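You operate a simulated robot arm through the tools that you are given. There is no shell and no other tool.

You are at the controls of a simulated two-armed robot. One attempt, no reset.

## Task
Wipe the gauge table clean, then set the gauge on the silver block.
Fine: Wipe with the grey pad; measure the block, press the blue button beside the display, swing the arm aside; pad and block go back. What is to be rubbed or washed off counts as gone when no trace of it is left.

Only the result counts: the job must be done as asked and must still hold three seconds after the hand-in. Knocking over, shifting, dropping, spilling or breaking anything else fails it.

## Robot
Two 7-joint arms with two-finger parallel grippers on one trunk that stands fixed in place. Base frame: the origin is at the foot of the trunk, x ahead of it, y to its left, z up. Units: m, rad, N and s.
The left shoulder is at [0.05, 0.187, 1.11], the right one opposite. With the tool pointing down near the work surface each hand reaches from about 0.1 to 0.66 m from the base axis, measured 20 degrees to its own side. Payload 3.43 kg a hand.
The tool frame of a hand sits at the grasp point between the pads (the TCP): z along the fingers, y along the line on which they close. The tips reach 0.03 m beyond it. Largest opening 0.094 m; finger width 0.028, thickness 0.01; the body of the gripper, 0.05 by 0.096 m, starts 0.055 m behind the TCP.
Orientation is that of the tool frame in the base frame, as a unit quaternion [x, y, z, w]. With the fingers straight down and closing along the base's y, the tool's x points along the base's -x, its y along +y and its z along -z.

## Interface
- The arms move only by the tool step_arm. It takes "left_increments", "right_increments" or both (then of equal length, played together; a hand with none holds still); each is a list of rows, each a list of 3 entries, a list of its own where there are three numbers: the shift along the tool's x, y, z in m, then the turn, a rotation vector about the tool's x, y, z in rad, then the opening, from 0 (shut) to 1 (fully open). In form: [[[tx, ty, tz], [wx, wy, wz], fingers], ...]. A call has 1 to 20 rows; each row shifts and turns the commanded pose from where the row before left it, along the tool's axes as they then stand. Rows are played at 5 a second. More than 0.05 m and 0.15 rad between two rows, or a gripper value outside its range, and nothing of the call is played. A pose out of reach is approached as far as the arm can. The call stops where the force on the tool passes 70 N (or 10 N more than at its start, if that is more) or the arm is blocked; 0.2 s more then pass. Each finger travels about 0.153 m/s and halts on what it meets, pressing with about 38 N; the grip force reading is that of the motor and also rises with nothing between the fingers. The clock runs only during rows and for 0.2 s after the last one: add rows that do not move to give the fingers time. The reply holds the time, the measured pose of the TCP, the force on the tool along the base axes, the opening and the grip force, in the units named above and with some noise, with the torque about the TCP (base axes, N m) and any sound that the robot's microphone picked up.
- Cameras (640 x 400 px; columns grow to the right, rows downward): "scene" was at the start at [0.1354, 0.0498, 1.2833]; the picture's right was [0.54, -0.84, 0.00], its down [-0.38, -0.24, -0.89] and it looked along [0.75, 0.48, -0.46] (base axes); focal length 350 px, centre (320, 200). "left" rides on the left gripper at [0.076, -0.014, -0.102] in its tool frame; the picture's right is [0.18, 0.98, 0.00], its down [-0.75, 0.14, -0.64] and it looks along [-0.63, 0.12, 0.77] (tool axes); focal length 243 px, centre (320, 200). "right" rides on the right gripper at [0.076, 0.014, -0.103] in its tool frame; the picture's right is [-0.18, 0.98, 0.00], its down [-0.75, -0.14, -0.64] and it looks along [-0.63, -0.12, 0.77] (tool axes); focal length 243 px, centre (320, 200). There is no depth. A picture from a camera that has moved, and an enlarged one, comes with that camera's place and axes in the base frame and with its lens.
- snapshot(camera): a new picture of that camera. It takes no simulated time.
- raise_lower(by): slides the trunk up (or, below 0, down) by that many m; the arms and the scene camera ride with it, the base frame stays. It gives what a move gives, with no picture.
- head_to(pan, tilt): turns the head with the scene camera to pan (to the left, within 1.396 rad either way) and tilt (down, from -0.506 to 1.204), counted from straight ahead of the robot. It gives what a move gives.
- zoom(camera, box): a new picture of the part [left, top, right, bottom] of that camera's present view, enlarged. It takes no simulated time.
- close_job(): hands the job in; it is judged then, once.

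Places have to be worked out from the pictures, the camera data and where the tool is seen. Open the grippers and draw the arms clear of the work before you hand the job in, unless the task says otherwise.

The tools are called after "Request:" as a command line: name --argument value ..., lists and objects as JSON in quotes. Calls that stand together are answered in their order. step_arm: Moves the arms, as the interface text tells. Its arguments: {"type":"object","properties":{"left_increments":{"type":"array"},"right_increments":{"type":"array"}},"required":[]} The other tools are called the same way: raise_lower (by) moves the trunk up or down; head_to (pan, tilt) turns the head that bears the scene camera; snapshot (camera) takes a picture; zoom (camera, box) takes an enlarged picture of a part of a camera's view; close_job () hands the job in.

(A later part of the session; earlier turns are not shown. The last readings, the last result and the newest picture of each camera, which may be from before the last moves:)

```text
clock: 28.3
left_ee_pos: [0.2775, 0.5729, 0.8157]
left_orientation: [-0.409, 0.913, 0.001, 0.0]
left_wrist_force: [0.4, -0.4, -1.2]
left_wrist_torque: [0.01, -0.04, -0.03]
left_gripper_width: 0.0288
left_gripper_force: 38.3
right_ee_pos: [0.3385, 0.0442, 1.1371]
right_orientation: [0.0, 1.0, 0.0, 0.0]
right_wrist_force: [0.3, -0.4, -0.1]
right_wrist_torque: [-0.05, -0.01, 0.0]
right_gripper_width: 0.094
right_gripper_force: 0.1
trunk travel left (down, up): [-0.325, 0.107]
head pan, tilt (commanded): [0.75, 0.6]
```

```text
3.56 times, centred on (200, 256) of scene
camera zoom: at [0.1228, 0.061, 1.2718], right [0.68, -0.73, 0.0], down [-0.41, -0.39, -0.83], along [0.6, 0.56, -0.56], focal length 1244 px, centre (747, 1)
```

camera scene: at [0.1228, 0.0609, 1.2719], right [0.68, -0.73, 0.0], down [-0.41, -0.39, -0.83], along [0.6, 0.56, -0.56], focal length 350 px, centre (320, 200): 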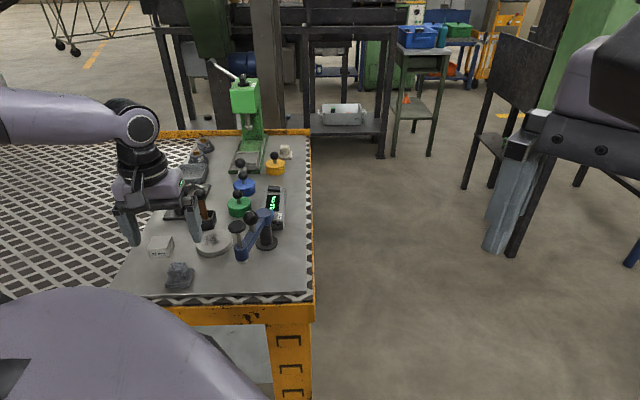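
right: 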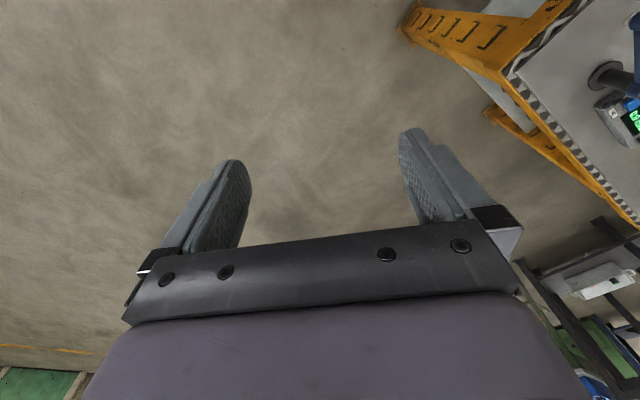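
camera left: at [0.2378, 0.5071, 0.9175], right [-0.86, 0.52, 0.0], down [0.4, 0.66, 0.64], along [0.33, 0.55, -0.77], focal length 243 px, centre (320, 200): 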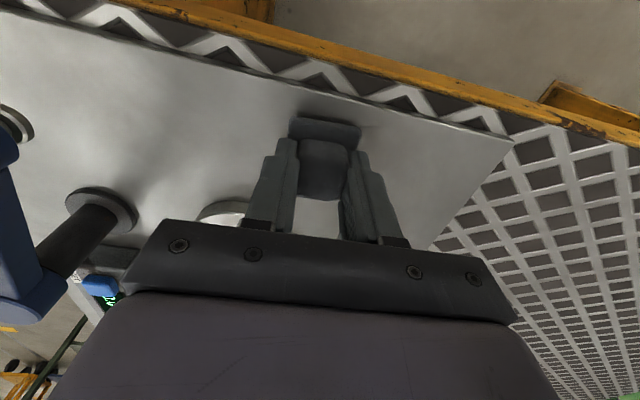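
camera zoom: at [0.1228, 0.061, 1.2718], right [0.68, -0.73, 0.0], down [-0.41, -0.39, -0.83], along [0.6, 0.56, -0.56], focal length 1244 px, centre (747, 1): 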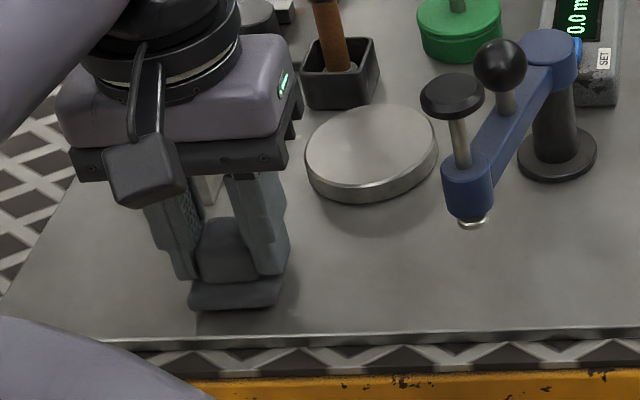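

The readings and camera place say the hand is about 2.6 mm too far along tool y compared with the grasp pose, so I correct that and lower the last 3 mm.

Request:
step_arm --left_increments '[[[0.0005, -0.0026, 0], [0, 0, 0], 0], [[0, 0, 0.0015], [0, 0, 0], 0], [[0, 0, 0.0015], [0, 0, 0], 0], [[0, 0, 0], [0, 0, 0], 0]]'

Request:
zoom --camera "scene" --box '[110, 200, 290, 312]'

Request:
zoom --camera "left" --box '[220, 80, 420, 205]'

```text
clock: 29.3
left_ee_pos: [0.2799, 0.5689, 0.8111]
left_orientation: [-0.409, 0.913, 0.001, 0.0]
left_wrist_force: [-0.3, 0.7, -0.4]
left_wrist_torque: [0.02, 0.02, 0.01]
left_gripper_width: 0.0291
left_gripper_force: 38.2
right_ee_pos: [0.339, 0.0433, 1.1361]
right_orientation: [0.0, 1.0, 0.0, 0.0]
right_wrist_force: [0.6, -0.6, 0.4]
right_wrist_torque: [0.0, 0.0, -0.01]
right_gripper_width: 0.094
right_gripper_force: 0.0
trunk travel left (down, up): [-0.325, 0.107]
head pan, tilt (commanded): [0.75, 0.6]
```

```text
3.56 times, centred on (200, 256) of scene
camera zoom: at [0.1228, 0.061, 1.2718], right [0.68, -0.73, 0.0], down [-0.41, -0.39, -0.83], along [0.6, 0.56, -0.56], focal length 1244 px, centre (747, 1)
```

zoom: 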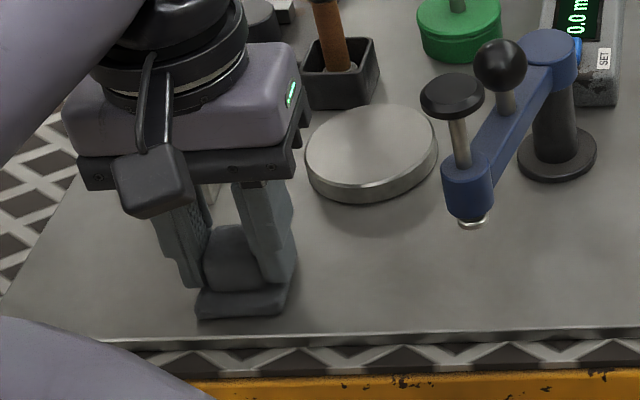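

```text
3.20 times, centred on (320, 142) of left
camera zoom: at [0.2386, 0.5031, 0.9139], right [-0.86, 0.52, 0.0], down [0.4, 0.66, 0.64], along [0.33, 0.55, -0.77], focal length 776 px, centre (320, 384)
```

zoom: 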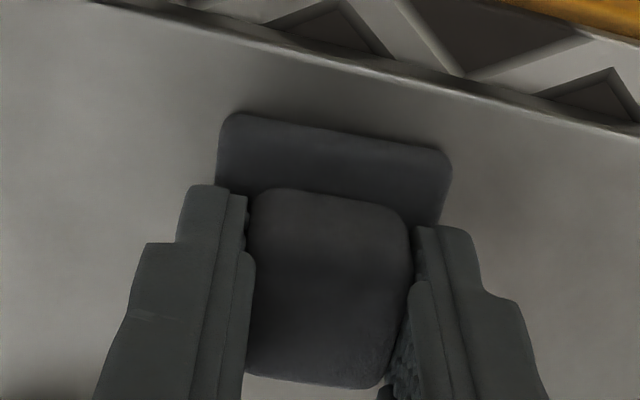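

The pad sits about 2 mm nearer to the robot than at first; I nudge it 2 mm away and lower until it touches.

Request:
step_arm --left_increments '[[[-0.0022, 0.0005, 0], [0, 0, 0], 0], [[0, 0, 0.001], [0, 0, 0], 0], [[0, 0, 0.0005], [0, 0, 0], 0], [[0, 0, 0], [0, 0, 0], 0]]'

Request:
zoom --camera "scene" --box '[110, 200, 290, 312]'

Request:
zoom --camera "left" --box '[220, 80, 420, 205]'

```text
clock: 30.3
left_ee_pos: [0.2795, 0.5716, 0.8117]
left_orientation: [-0.408, 0.913, 0.001, 0.004]
left_wrist_force: [2.8, 4.1, 14.6]
left_wrist_torque: [0.02, 0.13, 0.0]
left_gripper_width: 0.0289
left_gripper_force: 37.8
right_ee_pos: [0.3391, 0.0405, 1.1383]
right_orientation: [-0.001, 1.0, 0.001, 0.0]
right_wrist_force: [0.1, 0.6, -0.9]
right_wrist_torque: [-0.01, 0.03, 0.0]
right_gripper_width: 0.0939
right_gripper_force: 0.1
trunk travel left (down, up): [-0.325, 0.107]
head pan, tilt (commanded): [0.75, 0.6]
```

```text
3.56 times, centred on (200, 256) of scene
camera zoom: at [0.1224, 0.0598, 1.2721], right [0.68, -0.73, 0.0], down [-0.41, -0.38, -0.83], along [0.6, 0.56, -0.56], focal length 1244 px, centre (747, 1)
```

zoom: 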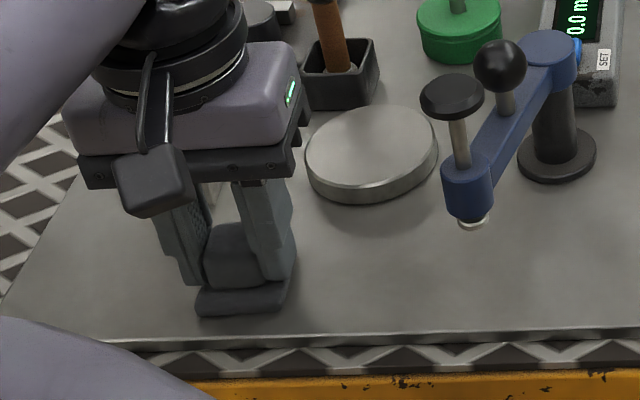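

```text
3.20 times, centred on (320, 142) of left
camera zoom: at [0.2392, 0.5048, 0.9131], right [-0.86, 0.52, 0.0], down [0.39, 0.65, 0.65], along [0.34, 0.55, -0.76], focal length 776 px, centre (320, 384)
```

zoom: 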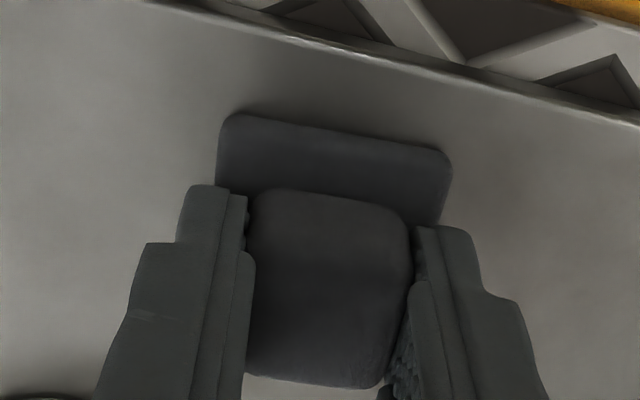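

The pad is back at its original place and resting on the table (14.6 N). I ease the pressure, open the fingers and rise.

Request:
step_arm --left_increments '[[[0, 0, -0.001], [0, 0, 0], 0], [[0, 0, 0], [0, 0, 0], 0.4], [[0, 0, 0], [0, 0, 0], 0.65], [[0, 0, 0], [0, 0, 0], 0.65], [[0, 0, -0.02], [0, 0, 0], 0.65], [[0, 0, -0.03], [0, 0, 0], 0.8], [[0, 0, -0.04], [0, 0, 0], 0.8], [[0, 0, 0], [0, 0, 0], 0.8]]'

Request:
zoom --camera "scene" --box '[110, 200, 290, 312]'

Request:
snapshot --camera "left"

```text
clock: 32.1
left_ee_pos: [0.2799, 0.5722, 0.8978]
left_orientation: [-0.409, 0.913, -0.001, 0.0]
left_wrist_force: [-0.3, -0.3, -0.2]
left_wrist_torque: [0.02, -0.01, 0.01]
left_gripper_width: 0.0752
left_gripper_force: 0.0
right_ee_pos: [0.3388, 0.0446, 1.1358]
right_orientation: [0.0, 1.0, 0.0, 0.0]
right_wrist_force: [0.1, -0.6, 0.2]
right_wrist_torque: [-0.01, 0.03, 0.0]
right_gripper_width: 0.0938
right_gripper_force: 0.1
trunk travel left (down, up): [-0.325, 0.107]
head pan, tilt (commanded): [0.75, 0.6]
```

```text
3.56 times, centred on (200, 256) of scene
camera zoom: at [0.1228, 0.061, 1.2718], right [0.68, -0.73, 0.0], down [-0.41, -0.39, -0.83], along [0.6, 0.56, -0.56], focal length 1244 px, centre (747, 1)
```

zoom: 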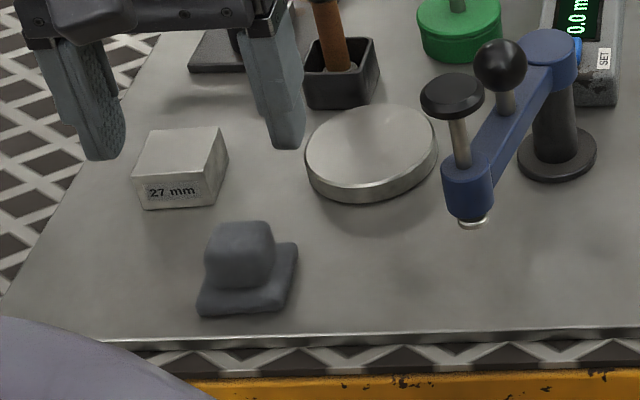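

```text
taken
camera left: at [0.2396, 0.506, 1.001], right [-0.86, 0.52, 0.0], down [0.4, 0.66, 0.64], along [0.33, 0.55, -0.77], focal length 243 px, centre (320, 200)
```

left: 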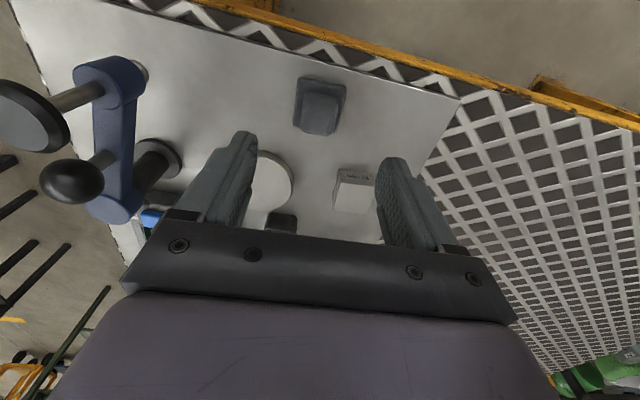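

The pad is back in its spot within about a millimetre. Now I move above the silver block (≈(0.2945, 0.671)).

Request:
step_arm --left_increments '[[[-0.0209, 0.0138, 0], [0, 0, 0], 0.8], [[-0.0208, 0.0138, 0], [0, 0, 0], 0.8], [[-0.0208, 0.0138, 0], [0, 0, 0], 0.8], [[-0.0208, 0.0137, 0], [0, 0, 0], 0.8], [[0, 0, 0], [0, 0, 0], 0.8]]'

Request:
zoom --camera "left" --box '[220, 60, 420, 185]'

Request:
zoom --camera "scene" --box '[110, 200, 290, 312]'

```text
clock: 33.3
left_ee_pos: [0.2936, 0.669, 0.8984]
left_orientation: [-0.409, 0.913, 0.0, 0.001]
left_wrist_force: [-0.4, 0.2, -0.4]
left_wrist_torque: [0.01, 0.0, -0.01]
left_gripper_width: 0.0751
left_gripper_force: 0.1
right_ee_pos: [0.3379, 0.0443, 1.1369]
right_orientation: [0.0, 1.0, 0.0, -0.001]
right_wrist_force: [0.1, -0.6, 0.4]
right_wrist_torque: [0.03, 0.01, 0.0]
right_gripper_width: 0.094
right_gripper_force: 0.0
trunk travel left (down, up): [-0.325, 0.107]
head pan, tilt (commanded): [0.75, 0.6]
```

```text
3.20 times, centred on (320, 122) of left
camera zoom: at [0.2539, 0.6027, 1.002], right [-0.86, 0.52, 0.0], down [0.4, 0.66, 0.64], along [0.33, 0.55, -0.77], focal length 776 px, centre (320, 448)
```

zoom: 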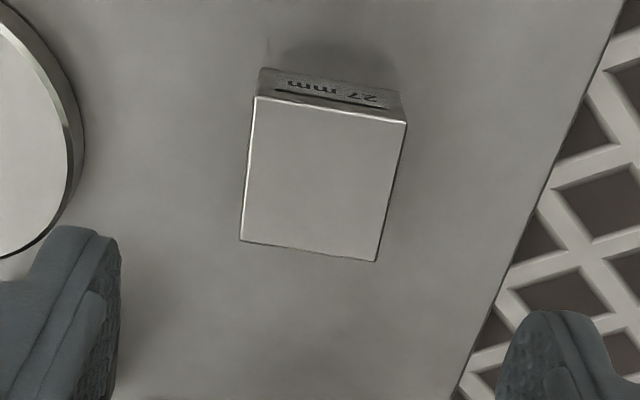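

```text
3.56 times, centred on (200, 256) of scene
camera zoom: at [0.1228, 0.0609, 1.2718], right [0.68, -0.73, 0.0], down [-0.41, -0.39, -0.83], along [0.6, 0.56, -0.56], focal length 1244 px, centre (747, 1)
```

zoom: 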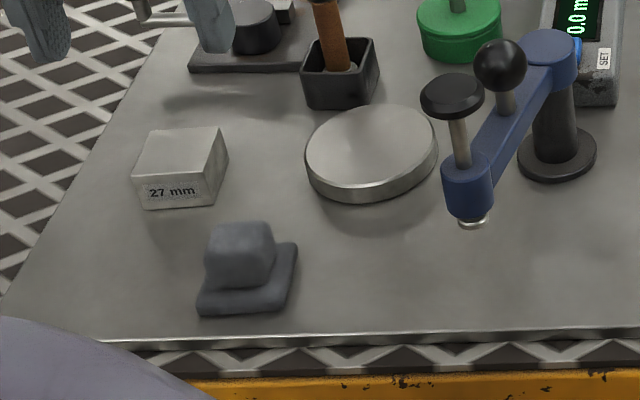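

The block is 40×40 mm, its top centre ≈(0.2958, 0.672), with sides at ≈140°, so I add a 0.031 rad yaw and a small shift, then descend to just above the block to check.

Request:
step_arm --left_increments '[[[-0.0037, 0.0011, 0], [0, 0, -0.031], 0.8], [[0, 0, 0.02], [0, 0, 0], 0.8], [[0, 0, 0.02], [0, 0, 0], 0.8], [[0, 0, 0.02], [0, 0, 0], 0.8], [[0, 0, 0], [0, 0, 0], 0.8]]'

Request:
zoom --camera "left" --box '[220, 80, 420, 205]'

```text
clock: 34.5
left_ee_pos: [0.2944, 0.6749, 0.8387]
left_orientation: [-0.422, 0.907, -0.001, 0.001]
left_wrist_force: [0.1, -0.2, -0.8]
left_wrist_torque: [0.01, -0.02, -0.03]
left_gripper_width: 0.0749
left_gripper_force: 0.1
right_ee_pos: [0.3383, 0.0446, 1.1368]
right_orientation: [0.0, 1.0, 0.0, -0.001]
right_wrist_force: [-0.1, -0.4, -0.5]
right_wrist_torque: [0.0, 0.01, 0.0]
right_gripper_width: 0.0937
right_gripper_force: 0.1
trunk travel left (down, up): [-0.325, 0.107]
head pan, tilt (commanded): [0.75, 0.6]
```

```text
3.20 times, centred on (320, 142) of left
camera zoom: at [0.2558, 0.6066, 0.9416], right [-0.87, 0.49, 0.0], down [0.38, 0.67, 0.64], along [0.32, 0.56, -0.77], focal length 776 px, centre (320, 384)
```

zoom: 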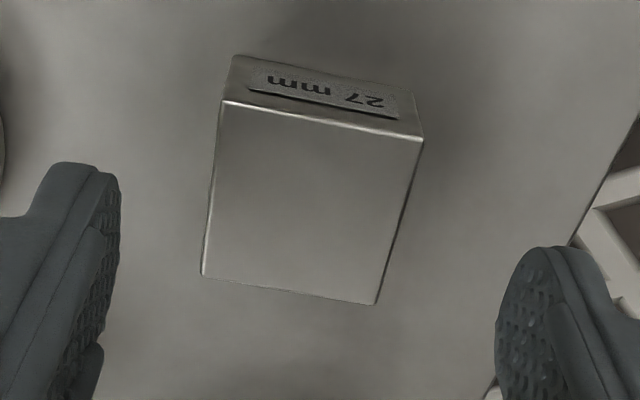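

The block centre works out at (0.2962, 0.6724) and the TCP at about (0.2941, 0.6737); yaw matches. I shift 2 mm along −y and descend to z≈0.803.

Request:
step_arm --left_increments '[[[-0.0004, -0.002, 0], [0, 0, 0], 0.8], [[0, 0, 0.012], [0, 0, 0], 0.7], [[0, 0, 0.012], [0, 0, 0], 0.65], [[0, 0, 0.011], [0, 0, 0], 0.65], [[0, 0, 0], [0, 0, 0], 0.65]]'

Request:
zoom --camera "left" --box '[220, 80, 420, 205]'

Request:
zoom --camera "scene" --box '[110, 200, 290, 312]'

```text
clock: 35.7
left_ee_pos: [0.2988, 0.6728, 0.806]
left_orientation: [-0.423, 0.906, 0.0, 0.0]
left_wrist_force: [0.6, 0.1, -1.1]
left_wrist_torque: [0.01, -0.03, 0.0]
left_gripper_width: 0.0611
left_gripper_force: 0.0
right_ee_pos: [0.3383, 0.0427, 1.1379]
right_orientation: [0.0, 1.0, 0.0, 0.0]
right_wrist_force: [-0.4, 0.2, -0.4]
right_wrist_torque: [-0.01, 0.0, -0.04]
right_gripper_width: 0.0939
right_gripper_force: 0.0
trunk travel left (down, up): [-0.325, 0.107]
head pan, tilt (commanded): [0.75, 0.6]
```

```text
3.20 times, centred on (320, 142) of left
camera zoom: at [0.2594, 0.6054, 0.9088], right [-0.87, 0.49, 0.0], down [0.38, 0.67, 0.64], along [0.32, 0.56, -0.77], focal length 776 px, centre (320, 384)
```

zoom: 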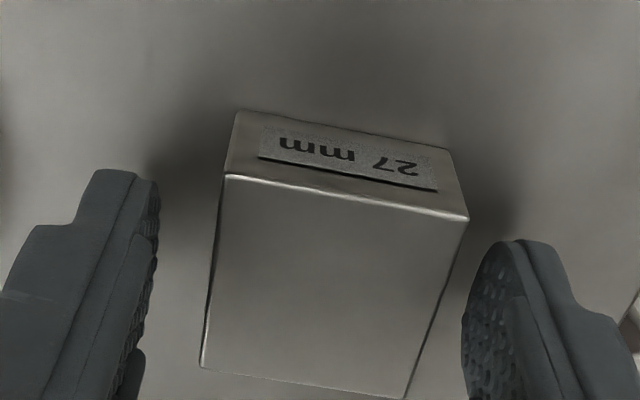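

```text
3.56 times, centred on (200, 256) of scene
camera zoom: at [0.1228, 0.0609, 1.2718], right [0.68, -0.73, 0.0], down [-0.41, -0.39, -0.83], along [0.6, 0.56, -0.56], focal length 1244 px, centre (747, 1)
```

zoom: 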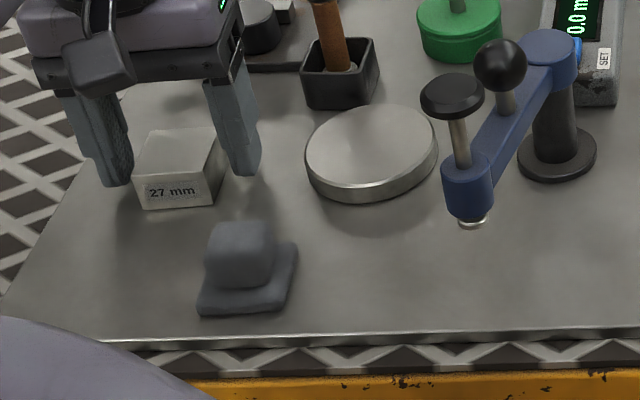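

The hand is now about 1.6 mm off along tool y; I correct, lower 2 mm more and close on the block.

Request:
step_arm --left_increments '[[[0, 0.0016, 0.002], [0, 0, 0], 0.65], [[0, 0, 0], [0, 0, 0], 0.65], [[0, 0, 0], [0, 0, 0], 0.5], [[0, 0, 0], [0, 0, 0], 0.3], [[0, 0, 0], [0, 0, 0], 0.0], [[0, 0, 0], [0, 0, 0], 0.0]]'

Request:
zoom --camera "left" --box '[220, 80, 420, 205]'

Request:
zoom --camera "scene" --box '[110, 200, 290, 312]'

```text
clock: 37.1
left_ee_pos: [0.2955, 0.6734, 0.8032]
left_orientation: [-0.423, 0.906, 0.0, 0.0]
left_wrist_force: [0.0, 0.8, 0.9]
left_wrist_torque: [0.06, -0.06, -0.01]
left_gripper_width: 0.0396
left_gripper_force: 37.7
right_ee_pos: [0.3376, 0.0433, 1.1379]
right_orientation: [0.0, 1.0, 0.0, 0.001]
right_wrist_force: [0.3, 0.8, -0.4]
right_wrist_torque: [-0.02, 0.0, 0.0]
right_gripper_width: 0.0939
right_gripper_force: 0.2
trunk travel left (down, up): [-0.325, 0.107]
head pan, tilt (commanded): [0.75, 0.6]
```

```text
3.20 times, centred on (320, 142) of left
camera zoom: at [0.2582, 0.6063, 0.9062], right [-0.87, 0.49, 0.0], down [0.38, 0.67, 0.64], along [0.32, 0.56, -0.77], focal length 776 px, centre (320, 384)
```

zoom: 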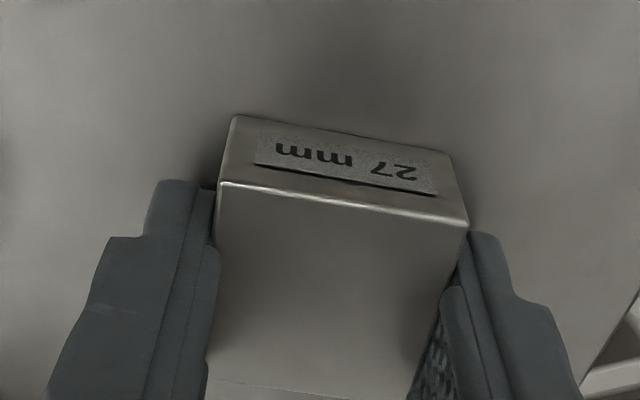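

```text
3.56 times, centred on (200, 256) of scene
camera zoom: at [0.1228, 0.061, 1.2718], right [0.68, -0.73, 0.0], down [-0.41, -0.39, -0.83], along [0.6, 0.56, -0.56], focal length 1244 px, centre (747, 1)
```

zoom: 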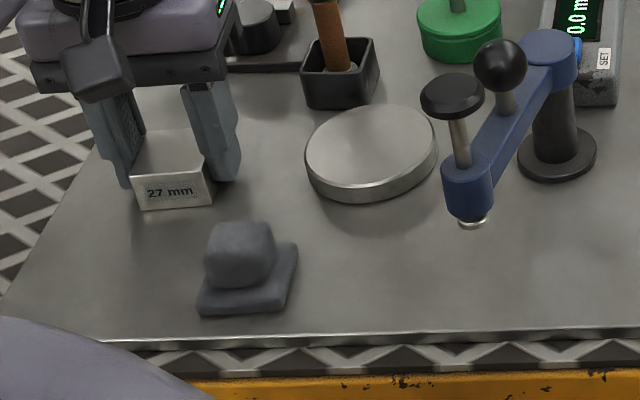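

Block is held (39.6 mm wide). I lift it 5 cm and carry it above the disc centre (≈(0.3815, 0.608)).

Request:
step_arm --left_increments '[[[0, 0, -0.01], [0, 0, 0], 0], [[0, 0, -0.02], [0, 0, 0], 0], [[0, 0, -0.02], [0, 0, 0], 0], [[-0.0008, -0.01785, 0], [0, 0, 0], 0], [[-0.0008, -0.01785, 0], [0, 0, 0], 0], [[-0.0008, -0.01785, 0], [0, 0, 0], 0], [[-0.0008, -0.01785, 0], [0, 0, 0], 0], [[-0.0008, -0.01785, 0], [0, 0, 0], 0], [[-0.0007, -0.01785, 0], [0, 0, 0], 0], [[0, 0, 0], [0, 0, 0], 0]]'

Request:
snapshot --camera "left"

Request:
zoom --camera "scene" --box '[130, 190, 290, 290]'

```text
clock: 39.3
left_ee_pos: [0.3819, 0.6079, 0.8507]
left_orientation: [-0.422, 0.907, -0.001, 0.0]
left_wrist_force: [-0.2, 0.1, -3.7]
left_wrist_torque: [-0.03, 0.0, 0.01]
left_gripper_width: 0.0393
left_gripper_force: 38.2
right_ee_pos: [0.3394, 0.0438, 1.1375]
right_orientation: [0.0, 1.0, 0.0, -0.001]
right_wrist_force: [0.2, 0.2, -0.1]
right_wrist_torque: [0.0, 0.01, 0.01]
right_gripper_width: 0.0941
right_gripper_force: 0.0
trunk travel left (down, up): [-0.325, 0.107]
head pan, tilt (commanded): [0.75, 0.6]
```

```text
taken
camera left: at [0.3439, 0.5408, 0.9537], right [-0.87, 0.49, 0.0], down [0.38, 0.67, 0.64], along [0.32, 0.56, -0.77], focal length 243 px, centre (320, 200)
```

left: 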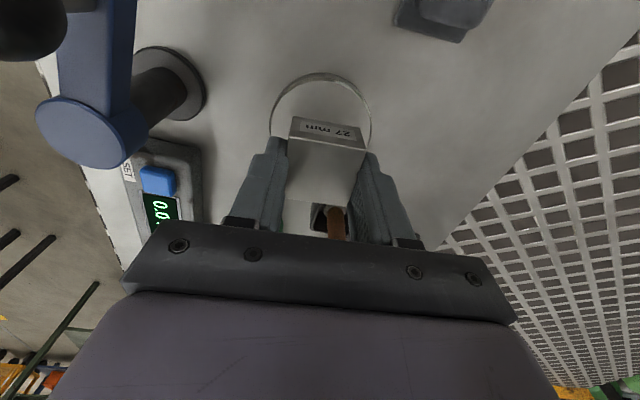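

```text
4.00 times, centred on (210, 240) of scene
camera zoom: at [0.123, 0.0612, 1.2718], right [0.68, -0.73, 0.0], down [-0.41, -0.39, -0.82], along [0.6, 0.56, -0.57], focal length 1400 px, centre (760, 40)
```

zoom: 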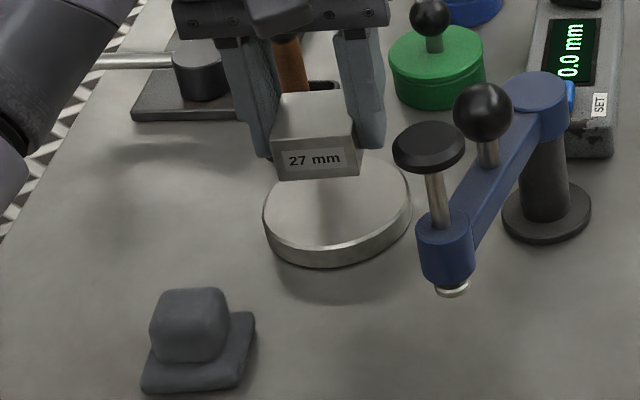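

Block hangs above the disc at (0.382, 0.608), 3.3 cm above its resting height. I lower it carefully.

Request:
step_arm --left_increments '[[[0, 0, 0.012], [0, 0, 0], 0], [[0, 0, 0.01], [0, 0, 0], 0], [[0, 0, 0.006], [0, 0, 0], 0], [[0, 0, 0.002], [0, 0, 0], 0], [[0, 0, 0], [0, 0, 0], 0]]'

Request:
zoom --camera "scene" --box '[130, 190, 290, 290]'

Request:
zoom --camera "left" --box '[220, 60, 420, 185]'

```text
clock: 40.5
left_ee_pos: [0.3821, 0.6074, 0.8212]
left_orientation: [-0.422, 0.906, 0.0, 0.0]
left_wrist_force: [0.6, -0.1, -3.3]
left_wrist_torque: [0.03, -0.03, -0.01]
left_gripper_width: 0.0395
left_gripper_force: 38.5
right_ee_pos: [0.3384, 0.0428, 1.1373]
right_orientation: [0.001, 1.0, 0.0, -0.001]
right_wrist_force: [-0.2, -0.2, -0.2]
right_wrist_torque: [-0.03, -0.04, 0.0]
right_gripper_width: 0.0943
right_gripper_force: 0.2
trunk travel left (down, up): [-0.325, 0.107]
head pan, tilt (commanded): [0.75, 0.6]
```

```text
4.00 times, centred on (210, 240) of scene
camera zoom: at [0.123, 0.0612, 1.2718], right [0.68, -0.73, 0.0], down [-0.41, -0.39, -0.82], along [0.6, 0.56, -0.57], focal length 1400 px, centre (760, 40)
```

zoom: 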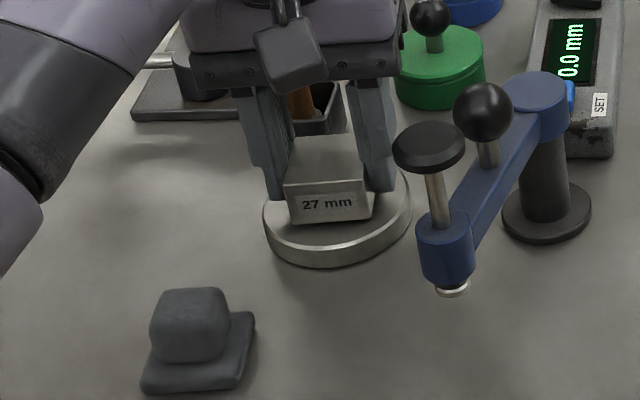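

```text
3.20 times, centred on (320, 122) of left
camera zoom: at [0.3447, 0.54, 0.9249], right [-0.87, 0.49, 0.0], down [0.38, 0.67, 0.64], along [0.32, 0.56, -0.77], focal length 776 px, centre (320, 448)
```

zoom: 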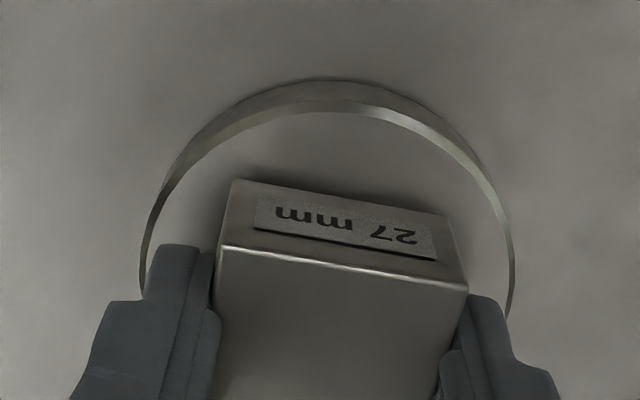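

Almost on the disc and well centred. I lower the last millimetres until the force changes.

Request:
step_arm --left_increments '[[[0, 0, 0.0015], [0, 0, 0], 0], [[0, 0, 0.001], [0, 0, 0], 0], [[0, 0, 0], [0, 0, 0], 0]]'

```text
clock: 41.3
left_ee_pos: [0.3817, 0.6083, 0.8205]
left_orientation: [-0.423, 0.906, 0.001, 0.0]
left_wrist_force: [-0.7, 0.6, -2.9]
left_wrist_torque: [0.01, 0.02, 0.0]
left_gripper_width: 0.0397
left_gripper_force: 37.8
right_ee_pos: [0.3382, 0.043, 1.1369]
right_orientation: [0.0, 1.0, 0.001, -0.001]
right_wrist_force: [0.2, 0.2, -0.4]
right_wrist_torque: [0.04, -0.02, 0.02]
right_gripper_width: 0.0941
right_gripper_force: 0.1
trunk travel left (down, up): [-0.325, 0.107]
head pan, tilt (commanded): [0.75, 0.6]
```

No contact yet (still carrying the weight); I lower another 2 mm.

Request:
step_arm --left_increments '[[[0, 0, 0.001], [0, 0, 0], 0], [[0, 0, 0.001], [0, 0, 0], 0], [[0, 0, 0], [0, 0, 0], 0]]'

```text
clock: 42.1
left_ee_pos: [0.3828, 0.6072, 0.8192]
left_orientation: [-0.423, 0.906, 0.0, 0.0]
left_wrist_force: [0.5, 0.2, -3.2]
left_wrist_torque: [0.02, -0.02, 0.01]
left_gripper_width: 0.0395
left_gripper_force: 38.3
right_ee_pos: [0.3391, 0.0426, 1.1374]
right_orientation: [0.0, 1.0, 0.0, 0.0]
right_wrist_force: [-0.6, -0.3, 0.0]
right_wrist_torque: [0.01, -0.02, -0.01]
right_gripper_width: 0.094
right_gripper_force: 0.1
trunk travel left (down, up): [-0.325, 0.107]
head pan, tilt (commanded): [0.75, 0.6]
```

Still no contact; I continue in 1 mm steps with pauses.

Request:
step_arm --left_increments '[[[0, 0, 0.001], [0, 0, 0], 0], [[0, 0, 0], [0, 0, 0], 0], [[0, 0, 0], [0, 0, 0], 0]]'

Request:
zoom --camera "scene" --box '[180, 215, 244, 255]'

```text
clock: 42.9
left_ee_pos: [0.3837, 0.6083, 0.8176]
left_orientation: [-0.423, 0.906, 0.0, 0.001]
left_wrist_force: [2.1, 0.4, 4.2]
left_wrist_torque: [-0.02, 0.16, -0.01]
left_gripper_width: 0.0398
left_gripper_force: 38.2
right_ee_pos: [0.3396, 0.0425, 1.1372]
right_orientation: [0.0, 1.0, 0.0, 0.001]
right_wrist_force: [1.1, -0.8, 0.2]
right_wrist_torque: [-0.02, 0.04, -0.03]
right_gripper_width: 0.0939
right_gripper_force: 0.1
trunk travel left (down, up): [-0.325, 0.107]
head pan, tilt (commanded): [0.75, 0.6]
```

```text
10.00 times, centred on (212, 235) of scene
camera zoom: at [0.1227, 0.0605, 1.272], right [0.68, -0.73, 0.0], down [-0.41, -0.39, -0.83], along [0.6, 0.56, -0.56], focal length 3499 px, centre (1400, -150)
```

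zoom: 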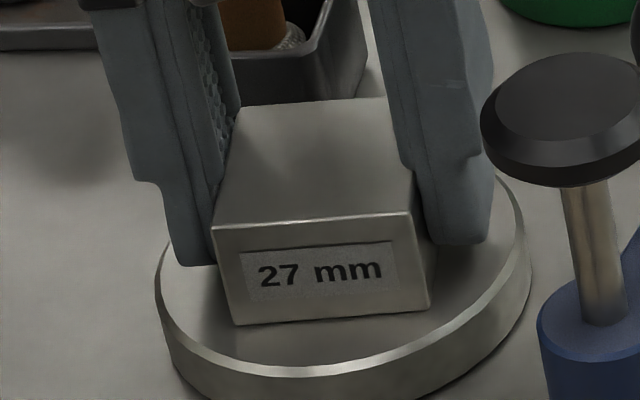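

The block rests on the disc. I open the fingers evenly and rise straight up.

Request:
step_arm --left_increments '[[[0, 0, 0], [0, 0, 0], 0.5], [[0, 0, 0], [0, 0, 0], 0.62], [[0, 0, 0], [0, 0, 0], 0.62], [[0, 0, -0.015], [0, 0, 0], 0.62], [[0, 0, -0.025], [0, 0, 0], 0.62], [[0, 0, -0.04], [0, 0, 0], 0.62], [[0, 0, -0.04], [0, 0, 0], 0.62], [[0, 0, -0.03], [0, 0, 0], 0.62], [[0, 0, 0], [0, 0, 0], 0.62]]'

Request:
zoom --camera "scene" --box '[130, 190, 290, 290]'

Request:
snapshot --camera "left"

```text
clock: 44.9
left_ee_pos: [0.3807, 0.6085, 0.9674]
left_orientation: [-0.422, 0.906, 0.0, 0.0]
left_wrist_force: [0.6, 1.1, 0.0]
left_wrist_torque: [0.0, -0.01, 0.01]
left_gripper_width: 0.0585
left_gripper_force: 0.0
right_ee_pos: [0.3393, 0.0423, 1.1365]
right_orientation: [0.0, 1.0, 0.001, 0.0]
right_wrist_force: [-0.5, -0.7, 0.5]
right_wrist_torque: [0.0, -0.01, 0.03]
right_gripper_width: 0.0938
right_gripper_force: 0.1
trunk travel left (down, up): [-0.325, 0.107]
head pan, tilt (commanded): [0.75, 0.6]
```

```text
4.00 times, centred on (210, 240) of scene
camera zoom: at [0.1229, 0.061, 1.2718], right [0.68, -0.73, 0.0], down [-0.41, -0.39, -0.82], along [0.6, 0.56, -0.57], focal length 1400 px, centre (760, 40)
```

zoom: 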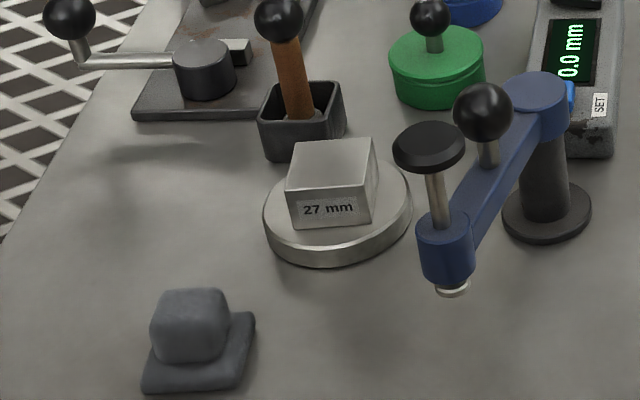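

```text
taken
camera left: at [0.3416, 0.5402, 1.0696], right [-0.87, 0.49, 0.0], down [0.38, 0.67, 0.64], along [0.32, 0.56, -0.77], focal length 243 px, centre (320, 200)
```

left: 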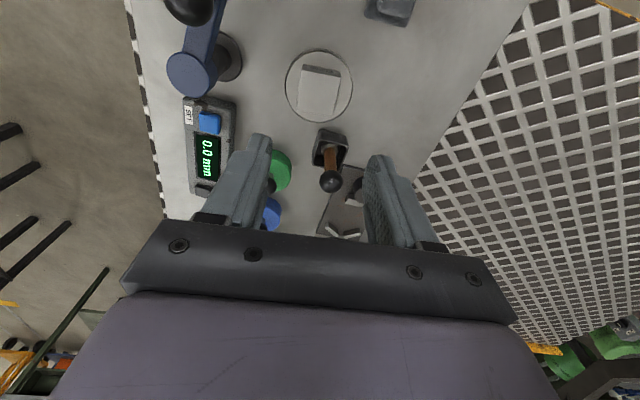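

The block sits well on the disc. Next is the swing arm: I turn the hand back to zero yaw so the fingers close along base y, then move above the knob (≈(0.409, 0.501)).

Request:
step_arm --left_increments '[[[0, 0, 0], [0, 0, 0.1452], 0.62], [[0, 0, 0], [0, 0, 0.1452], 0.62], [[0, 0, 0], [0, 0, 0.1452], 0.62], [[0, 0, 0], [0, 0, 0.1452], 0.62], [[0, 0, 0], [0, 0, 0.1452], 0.62], [[0, 0, 0], [0, 0, 0.145], 0.62], [[-0.007, -0.027, 0], [0, 0, 0], 0.62], [[-0.007, -0.027, 0], [0, 0, 0], 0.62], [[-0.007, -0.027, 0], [0, 0, 0], 0.62], [[-0.007, -0.026, 0], [0, 0, 0], 0.62], [[0, 0, 0], [0, 0, 0], 0.62]]'

Request:
snapshot --camera "left"

Request:
zoom --camera "scene" --box '[150, 160, 310, 260]'

```text
clock: 47.3
left_ee_pos: [0.4075, 0.5008, 0.9686]
left_orientation: [0.0, 1.0, 0.0, 0.002]
left_wrist_force: [0.2, -0.1, -0.8]
left_wrist_torque: [0.0, 0.0, 0.01]
left_gripper_width: 0.0583
left_gripper_force: 0.1
right_ee_pos: [0.3398, 0.0437, 1.1371]
right_orientation: [0.0, 1.0, 0.0, -0.001]
right_wrist_force: [-0.2, -0.2, 0.7]
right_wrist_torque: [0.0, 0.01, 0.01]
right_gripper_width: 0.0941
right_gripper_force: 0.0
trunk travel left (down, up): [-0.325, 0.107]
head pan, tilt (commanded): [0.75, 0.6]
```

```text
taken
camera left: at [0.3321, 0.4867, 1.0722], right [-0.19, 0.98, 0.0], down [0.75, 0.14, 0.64], along [0.63, 0.12, -0.77], focal length 243 px, centre (320, 200)
```

left: 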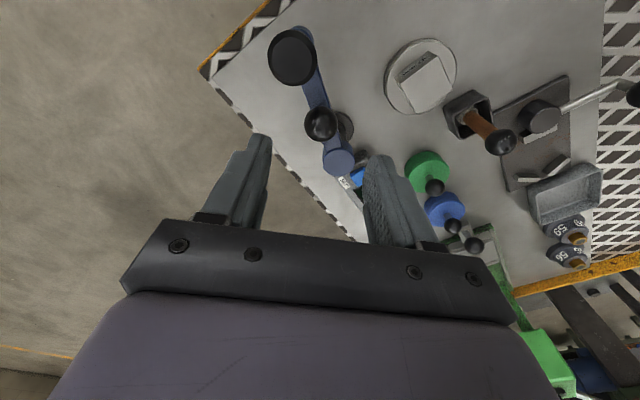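

```text
4.00 times, centred on (230, 210) of scene
camera zoom: at [0.1228, 0.0609, 1.2718], right [0.68, -0.73, 0.0], down [-0.41, -0.39, -0.83], along [0.6, 0.56, -0.56], focal length 1400 px, centre (680, 160)
```

zoom: 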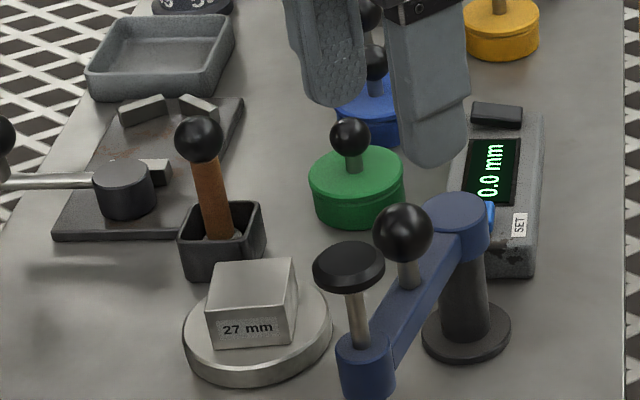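

Now I enlarge the wrist view around the gauge arm to fix the knob, cap and pivot more exactly.

Request:
zoom --camera "left" --box '[240, 0, 480, 150]'

Request:
zoom --camera "left" --box '[280, 80, 408, 160]'

```text
2.67 times, centred on (360, 75) of left
camera zoom: at [0.3321, 0.4867, 1.0722], right [-0.19, 0.98, 0.0], down [0.75, 0.14, 0.64], along [0.63, 0.12, -0.77], focal length 647 px, centre (213, 533)
```

zoom: 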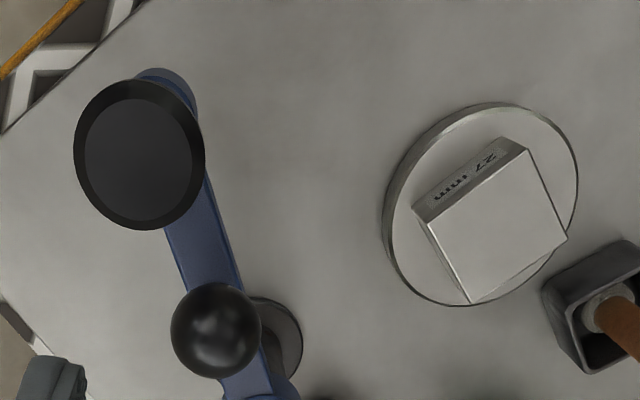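

```text
5.00 times, centred on (344, 120) of left
camera zoom: at [0.3321, 0.4867, 1.0722], right [-0.19, 0.98, 0.0], down [0.75, 0.14, 0.64], along [0.63, 0.12, -0.77], focal length 1213 px, centre (200, 600)
```

zoom: 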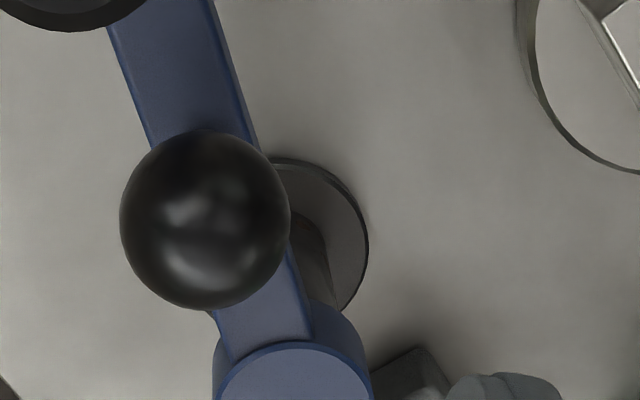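

Refined: knob (0.410, 0.5024, 0.882) ⌀27 mm, cap (0.364, 0.475, 0.903), pivot (0.4635, 0.530), block/disc about (0.380, 0.608), so the arm needs a swing of about 72° clockwise seen from above. I descend around the knob with open fingers.

Request:
step_arm --left_increments '[[[-0.002, 0.0016, 0.02], [0, 0, 0], 0.62], [[0, 0, 0.02], [0, 0, 0], 0.62], [[0, 0, 0.02], [0, 0, 0], 0.62], [[0, 0, 0.017], [0, 0, 0], 0.62], [[0, 0, 0], [0, 0, 0], 0.62]]'

Request:
snapshot --camera "left"

Request:
zoom --camera "scene" --box '[170, 180, 298, 260]'

```text
clock: 48.5
left_ee_pos: [0.4116, 0.5039, 0.8891]
left_orientation: [-0.001, 1.0, 0.0, 0.002]
left_wrist_force: [0.8, -0.3, -0.8]
left_wrist_torque: [-0.03, 0.01, 0.01]
left_gripper_width: 0.0584
left_gripper_force: 0.0
right_ee_pos: [0.3392, 0.0445, 1.1364]
right_orientation: [0.0, 1.0, 0.001, 0.0]
right_wrist_force: [0.1, 0.0, 0.1]
right_wrist_torque: [-0.02, 0.0, 0.03]
right_gripper_width: 0.0942
right_gripper_force: 0.0
trunk travel left (down, up): [-0.325, 0.107]
head pan, tilt (commanded): [0.75, 0.6]
```

```text
taken
camera left: at [0.3354, 0.4895, 0.9911], right [-0.19, 0.98, 0.0], down [0.75, 0.14, 0.64], along [0.63, 0.12, -0.77], focal length 243 px, centre (320, 200)
```

left: 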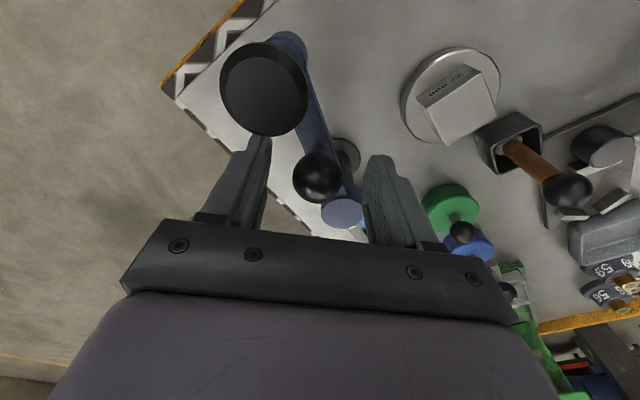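

```text
5.00 times, centred on (234, 220) of scene
camera zoom: at [0.1228, 0.0609, 1.2718], right [0.68, -0.73, 0.0], down [-0.41, -0.39, -0.83], along [0.6, 0.56, -0.56], focal length 1750 px, centre (750, 100)
```

zoom: 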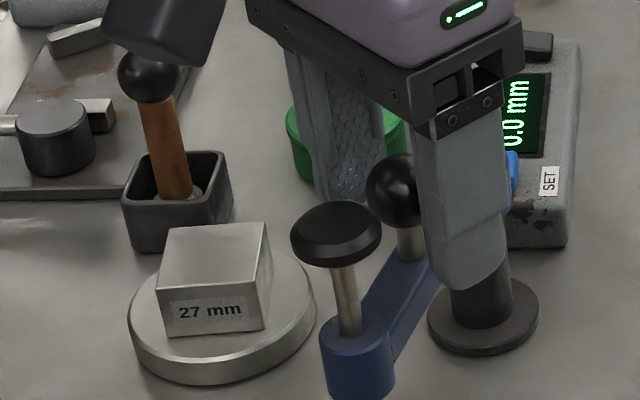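

The knob is centred between the fingers. I narrow the opening to about 32 mm (a loose cage) and sweep along the arc halfway.

Request:
step_arm --left_increments '[[[0, 0, 0], [0, 0, 0], 0.45], [[0, 0, 0], [0, 0, 0], 0.34], [[0.00259, 0.00576, 0], [0, 0, 0], 0.34], [[0.00197, 0.00599, 0], [0, 0, 0], 0.34], [[0.00133, 0.00617, 0], [0, 0, 0], 0.34], [[0.00068, 0.00628, 0], [0, 0, 0], 0.34], [[3e-05, 0.0063, 0], [0, 0, 0], 0.34], [[-0.00064, 0.00629, 0], [0, 0, 0], 0.34], [[0, 0, 0], [0, 0, 0], 0.34]]'

Request:
snapshot --camera "left"

Request:
zoom --camera "scene" --box '[170, 180, 298, 260]'

```text
clock: 50.5
left_ee_pos: [0.4038, 0.5398, 0.8914]
left_orientation: [-0.001, 1.0, 0.0, 0.001]
left_wrist_force: [-0.6, -0.5, 0.0]
left_wrist_torque: [0.03, -0.03, -0.03]
left_gripper_width: 0.032
left_gripper_force: 0.1
right_ee_pos: [0.3394, 0.0435, 1.1381]
right_orientation: [0.0, 1.0, 0.0, 0.0]
right_wrist_force: [-0.5, 0.9, 0.0]
right_wrist_torque: [0.0, 0.03, -0.03]
right_gripper_width: 0.0941
right_gripper_force: 0.1
trunk travel left (down, up): [-0.325, 0.107]
head pan, tilt (commanded): [0.75, 0.6]
```

```text
taken
camera left: at [0.3292, 0.5252, 0.9935], right [-0.19, 0.98, 0.0], down [0.75, 0.14, 0.64], along [0.63, 0.12, -0.77], focal length 243 px, centre (320, 200)
```

left: 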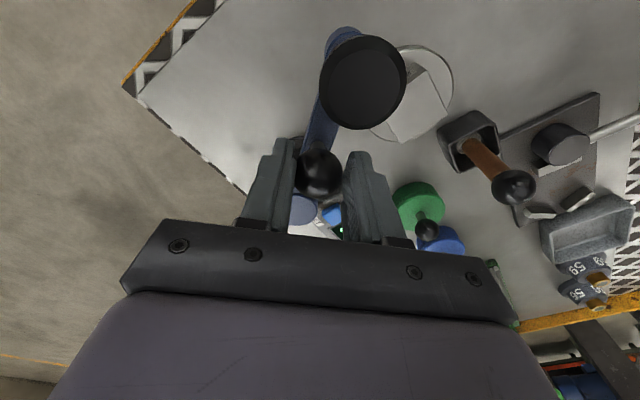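

```text
5.00 times, centred on (234, 220) of scene
camera zoom: at [0.1228, 0.0609, 1.2718], right [0.68, -0.73, 0.0], down [-0.41, -0.39, -0.83], along [0.6, 0.56, -0.56], focal length 1750 px, centre (750, 100)
```

zoom: 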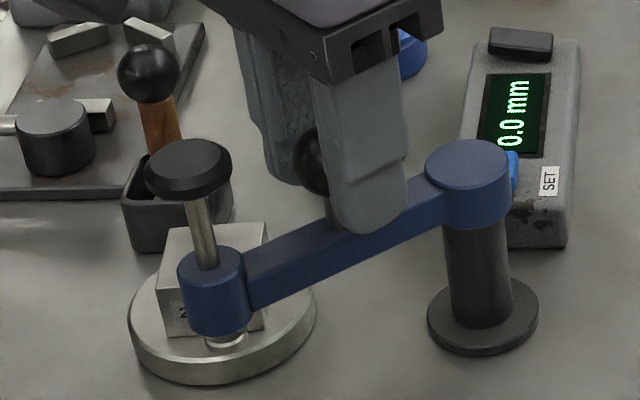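

The arm swings freely. Before passing over the block I check the height of the plunger foot against the block top in an enlarged view.

Request:
zoom --camera "scene" --box '[192, 210, 240, 258]'

Request:
zoom --camera "left" --box '[290, 0, 470, 150]'

```text
8.33 times, centred on (216, 234) of scene
camera zoom: at [0.1228, 0.0609, 1.2718], right [0.68, -0.73, 0.0], down [-0.41, -0.39, -0.83], along [0.6, 0.56, -0.56], focal length 2916 px, centre (1187, -83)
```

zoom: 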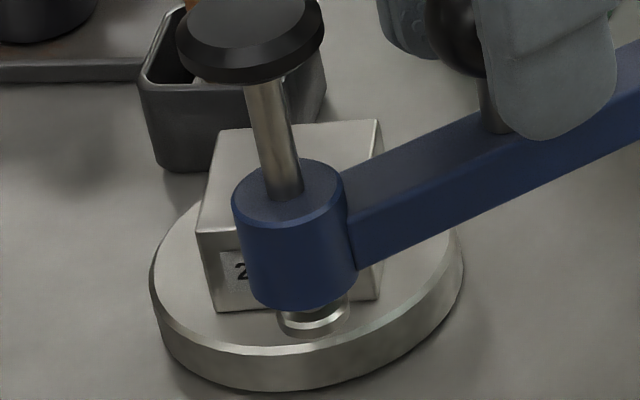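

```text
2.67 times, centred on (380, 75) of left
camera zoom: at [0.3292, 0.5252, 0.9935], right [-0.19, 0.98, 0.0], down [0.75, 0.14, 0.64], along [0.63, 0.12, -0.77], focal length 647 px, centre (160, 533)
```

zoom: 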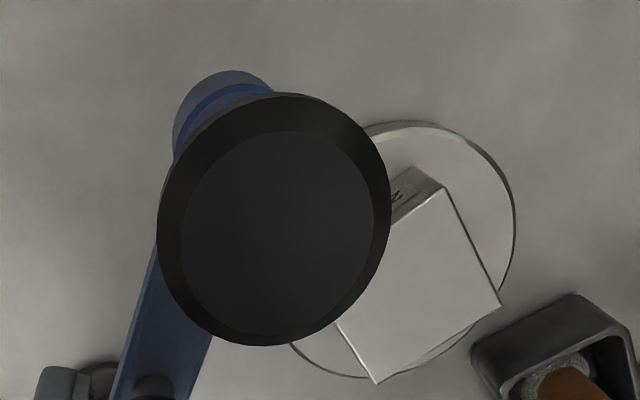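

The foot's underside is at about z 0.82, some 1 cm above the block top (≈0.808). I continue the sweep to bring the plunger over the block.

Request:
step_arm --left_increments '[[[-0.00129, 0.00617, 0], [0, 0, 0], 0.34], [[-0.00193, 0.00601, 0], [0, 0, 0], 0.34], [[-0.00255, 0.00578, 0], [0, 0, 0], 0.34], [[-0.00313, 0.00547, 0], [0, 0, 0], 0.34], [[-0.0037, 0.00512, 0], [0, 0, 0], 0.34], [[0, 0, 0], [0, 0, 0], 0.34]]'

Request:
snapshot --camera "left"

Request:
zoom --camera "scene" --box '[170, 180, 298, 260]'

```text
clock: 51.9
left_ee_pos: [0.4182, 0.5666, 0.8912]
left_orientation: [-0.001, 1.0, 0.0, 0.001]
left_wrist_force: [0.0, 0.6, -0.1]
left_wrist_torque: [0.01, -0.02, -0.02]
left_gripper_width: 0.0319
left_gripper_force: 0.0
right_ee_pos: [0.3395, 0.0425, 1.137]
right_orientation: [0.0, 1.0, 0.0, 0.001]
right_wrist_force: [0.5, 0.5, 0.3]
right_wrist_torque: [0.0, 0.02, 0.0]
right_gripper_width: 0.0939
right_gripper_force: 0.0
trunk travel left (down, up): [-0.325, 0.107]
head pan, tilt (commanded): [0.75, 0.6]
```

```text
taken
camera left: at [0.3424, 0.5527, 0.993], right [-0.19, 0.98, 0.0], down [0.75, 0.14, 0.64], along [0.63, 0.12, -0.77], focal length 243 px, centre (320, 200)
```

left: 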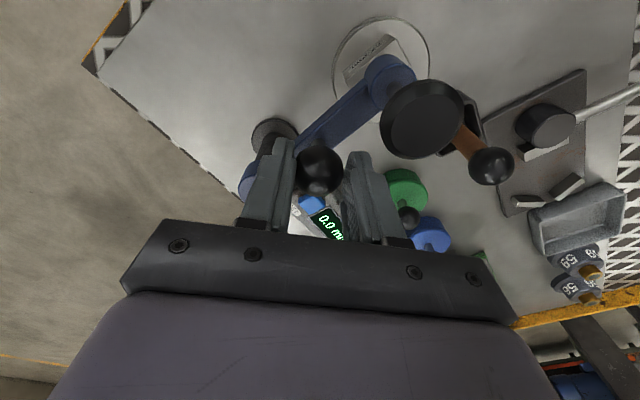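

```text
5.00 times, centred on (234, 220) of scene
camera zoom: at [0.1228, 0.0609, 1.2718], right [0.68, -0.73, 0.0], down [-0.41, -0.39, -0.83], along [0.6, 0.56, -0.56], focal length 1750 px, centre (750, 100)
```

zoom: 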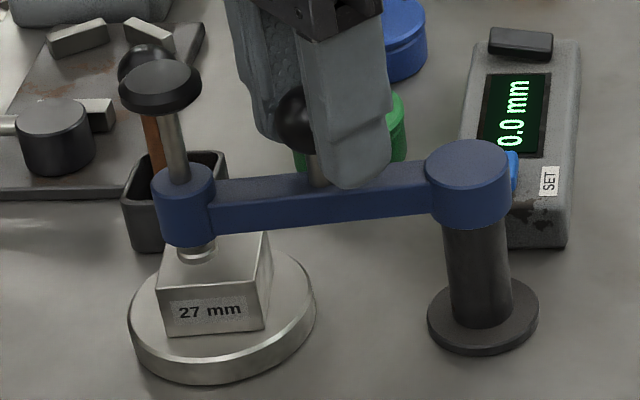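

The plunger is now at about (0.370, 0.597) over the block's edge region; another 8° brings it over the centre. I push a little further.

Request:
step_arm --left_increments '[[[-0.0025, 0.0033, 0], [0, 0, 0], 0.34], [[-0.0028, 0.0032, 0], [0, 0, 0], 0.34], [[0, 0, 0], [0, 0, 0], 0.34]]'

Request:
snapshot --camera "left"

Request:
zoom --camera "scene" --box '[170, 180, 298, 260]'

```text
clock: 52.7
left_ee_pos: [0.4229, 0.5736, 0.8894]
left_orientation: [-0.001, 1.0, 0.001, 0.001]
left_wrist_force: [-3.4, -3.8, 0.2]
left_wrist_torque: [0.01, 0.02, 0.0]
left_gripper_width: 0.0339
left_gripper_force: 1.1
right_ee_pos: [0.3383, 0.0426, 1.1364]
right_orientation: [0.001, 1.0, 0.0, 0.0]
right_wrist_force: [0.4, -0.4, 0.0]
right_wrist_torque: [-0.02, -0.03, -0.03]
right_gripper_width: 0.0942
right_gripper_force: 0.1
trunk travel left (down, up): [-0.325, 0.107]
head pan, tilt (commanded): [0.75, 0.6]
```

```text
taken
camera left: at [0.3474, 0.5597, 0.9919], right [-0.18, 0.98, 0.0], down [0.75, 0.14, 0.64], along [0.63, 0.12, -0.77], focal length 243 px, centre (320, 200)
```

left: 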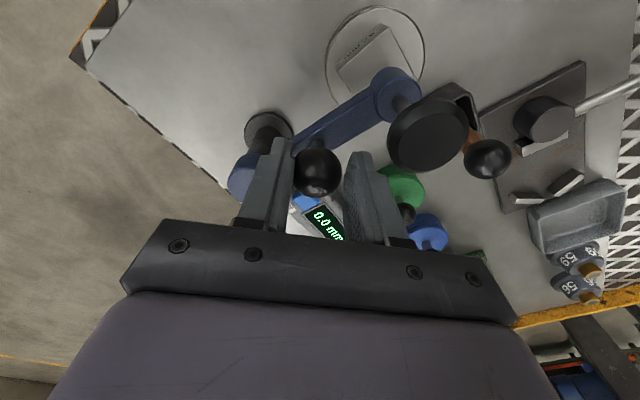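

```text
5.00 times, centred on (234, 220) of scene
camera zoom: at [0.1225, 0.0606, 1.2719], right [0.68, -0.73, 0.0], down [-0.41, -0.39, -0.83], along [0.6, 0.56, -0.56], focal length 1750 px, centre (750, 100)
```

zoom: 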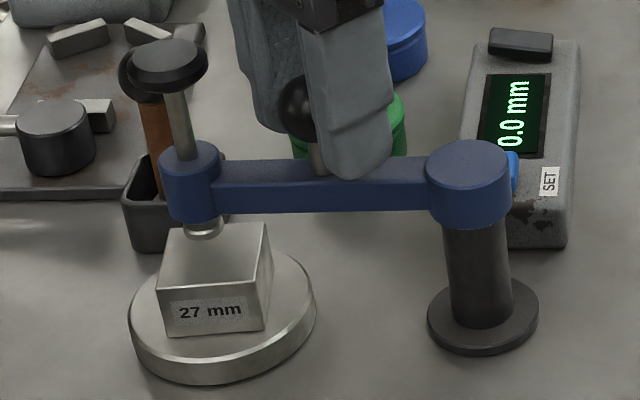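

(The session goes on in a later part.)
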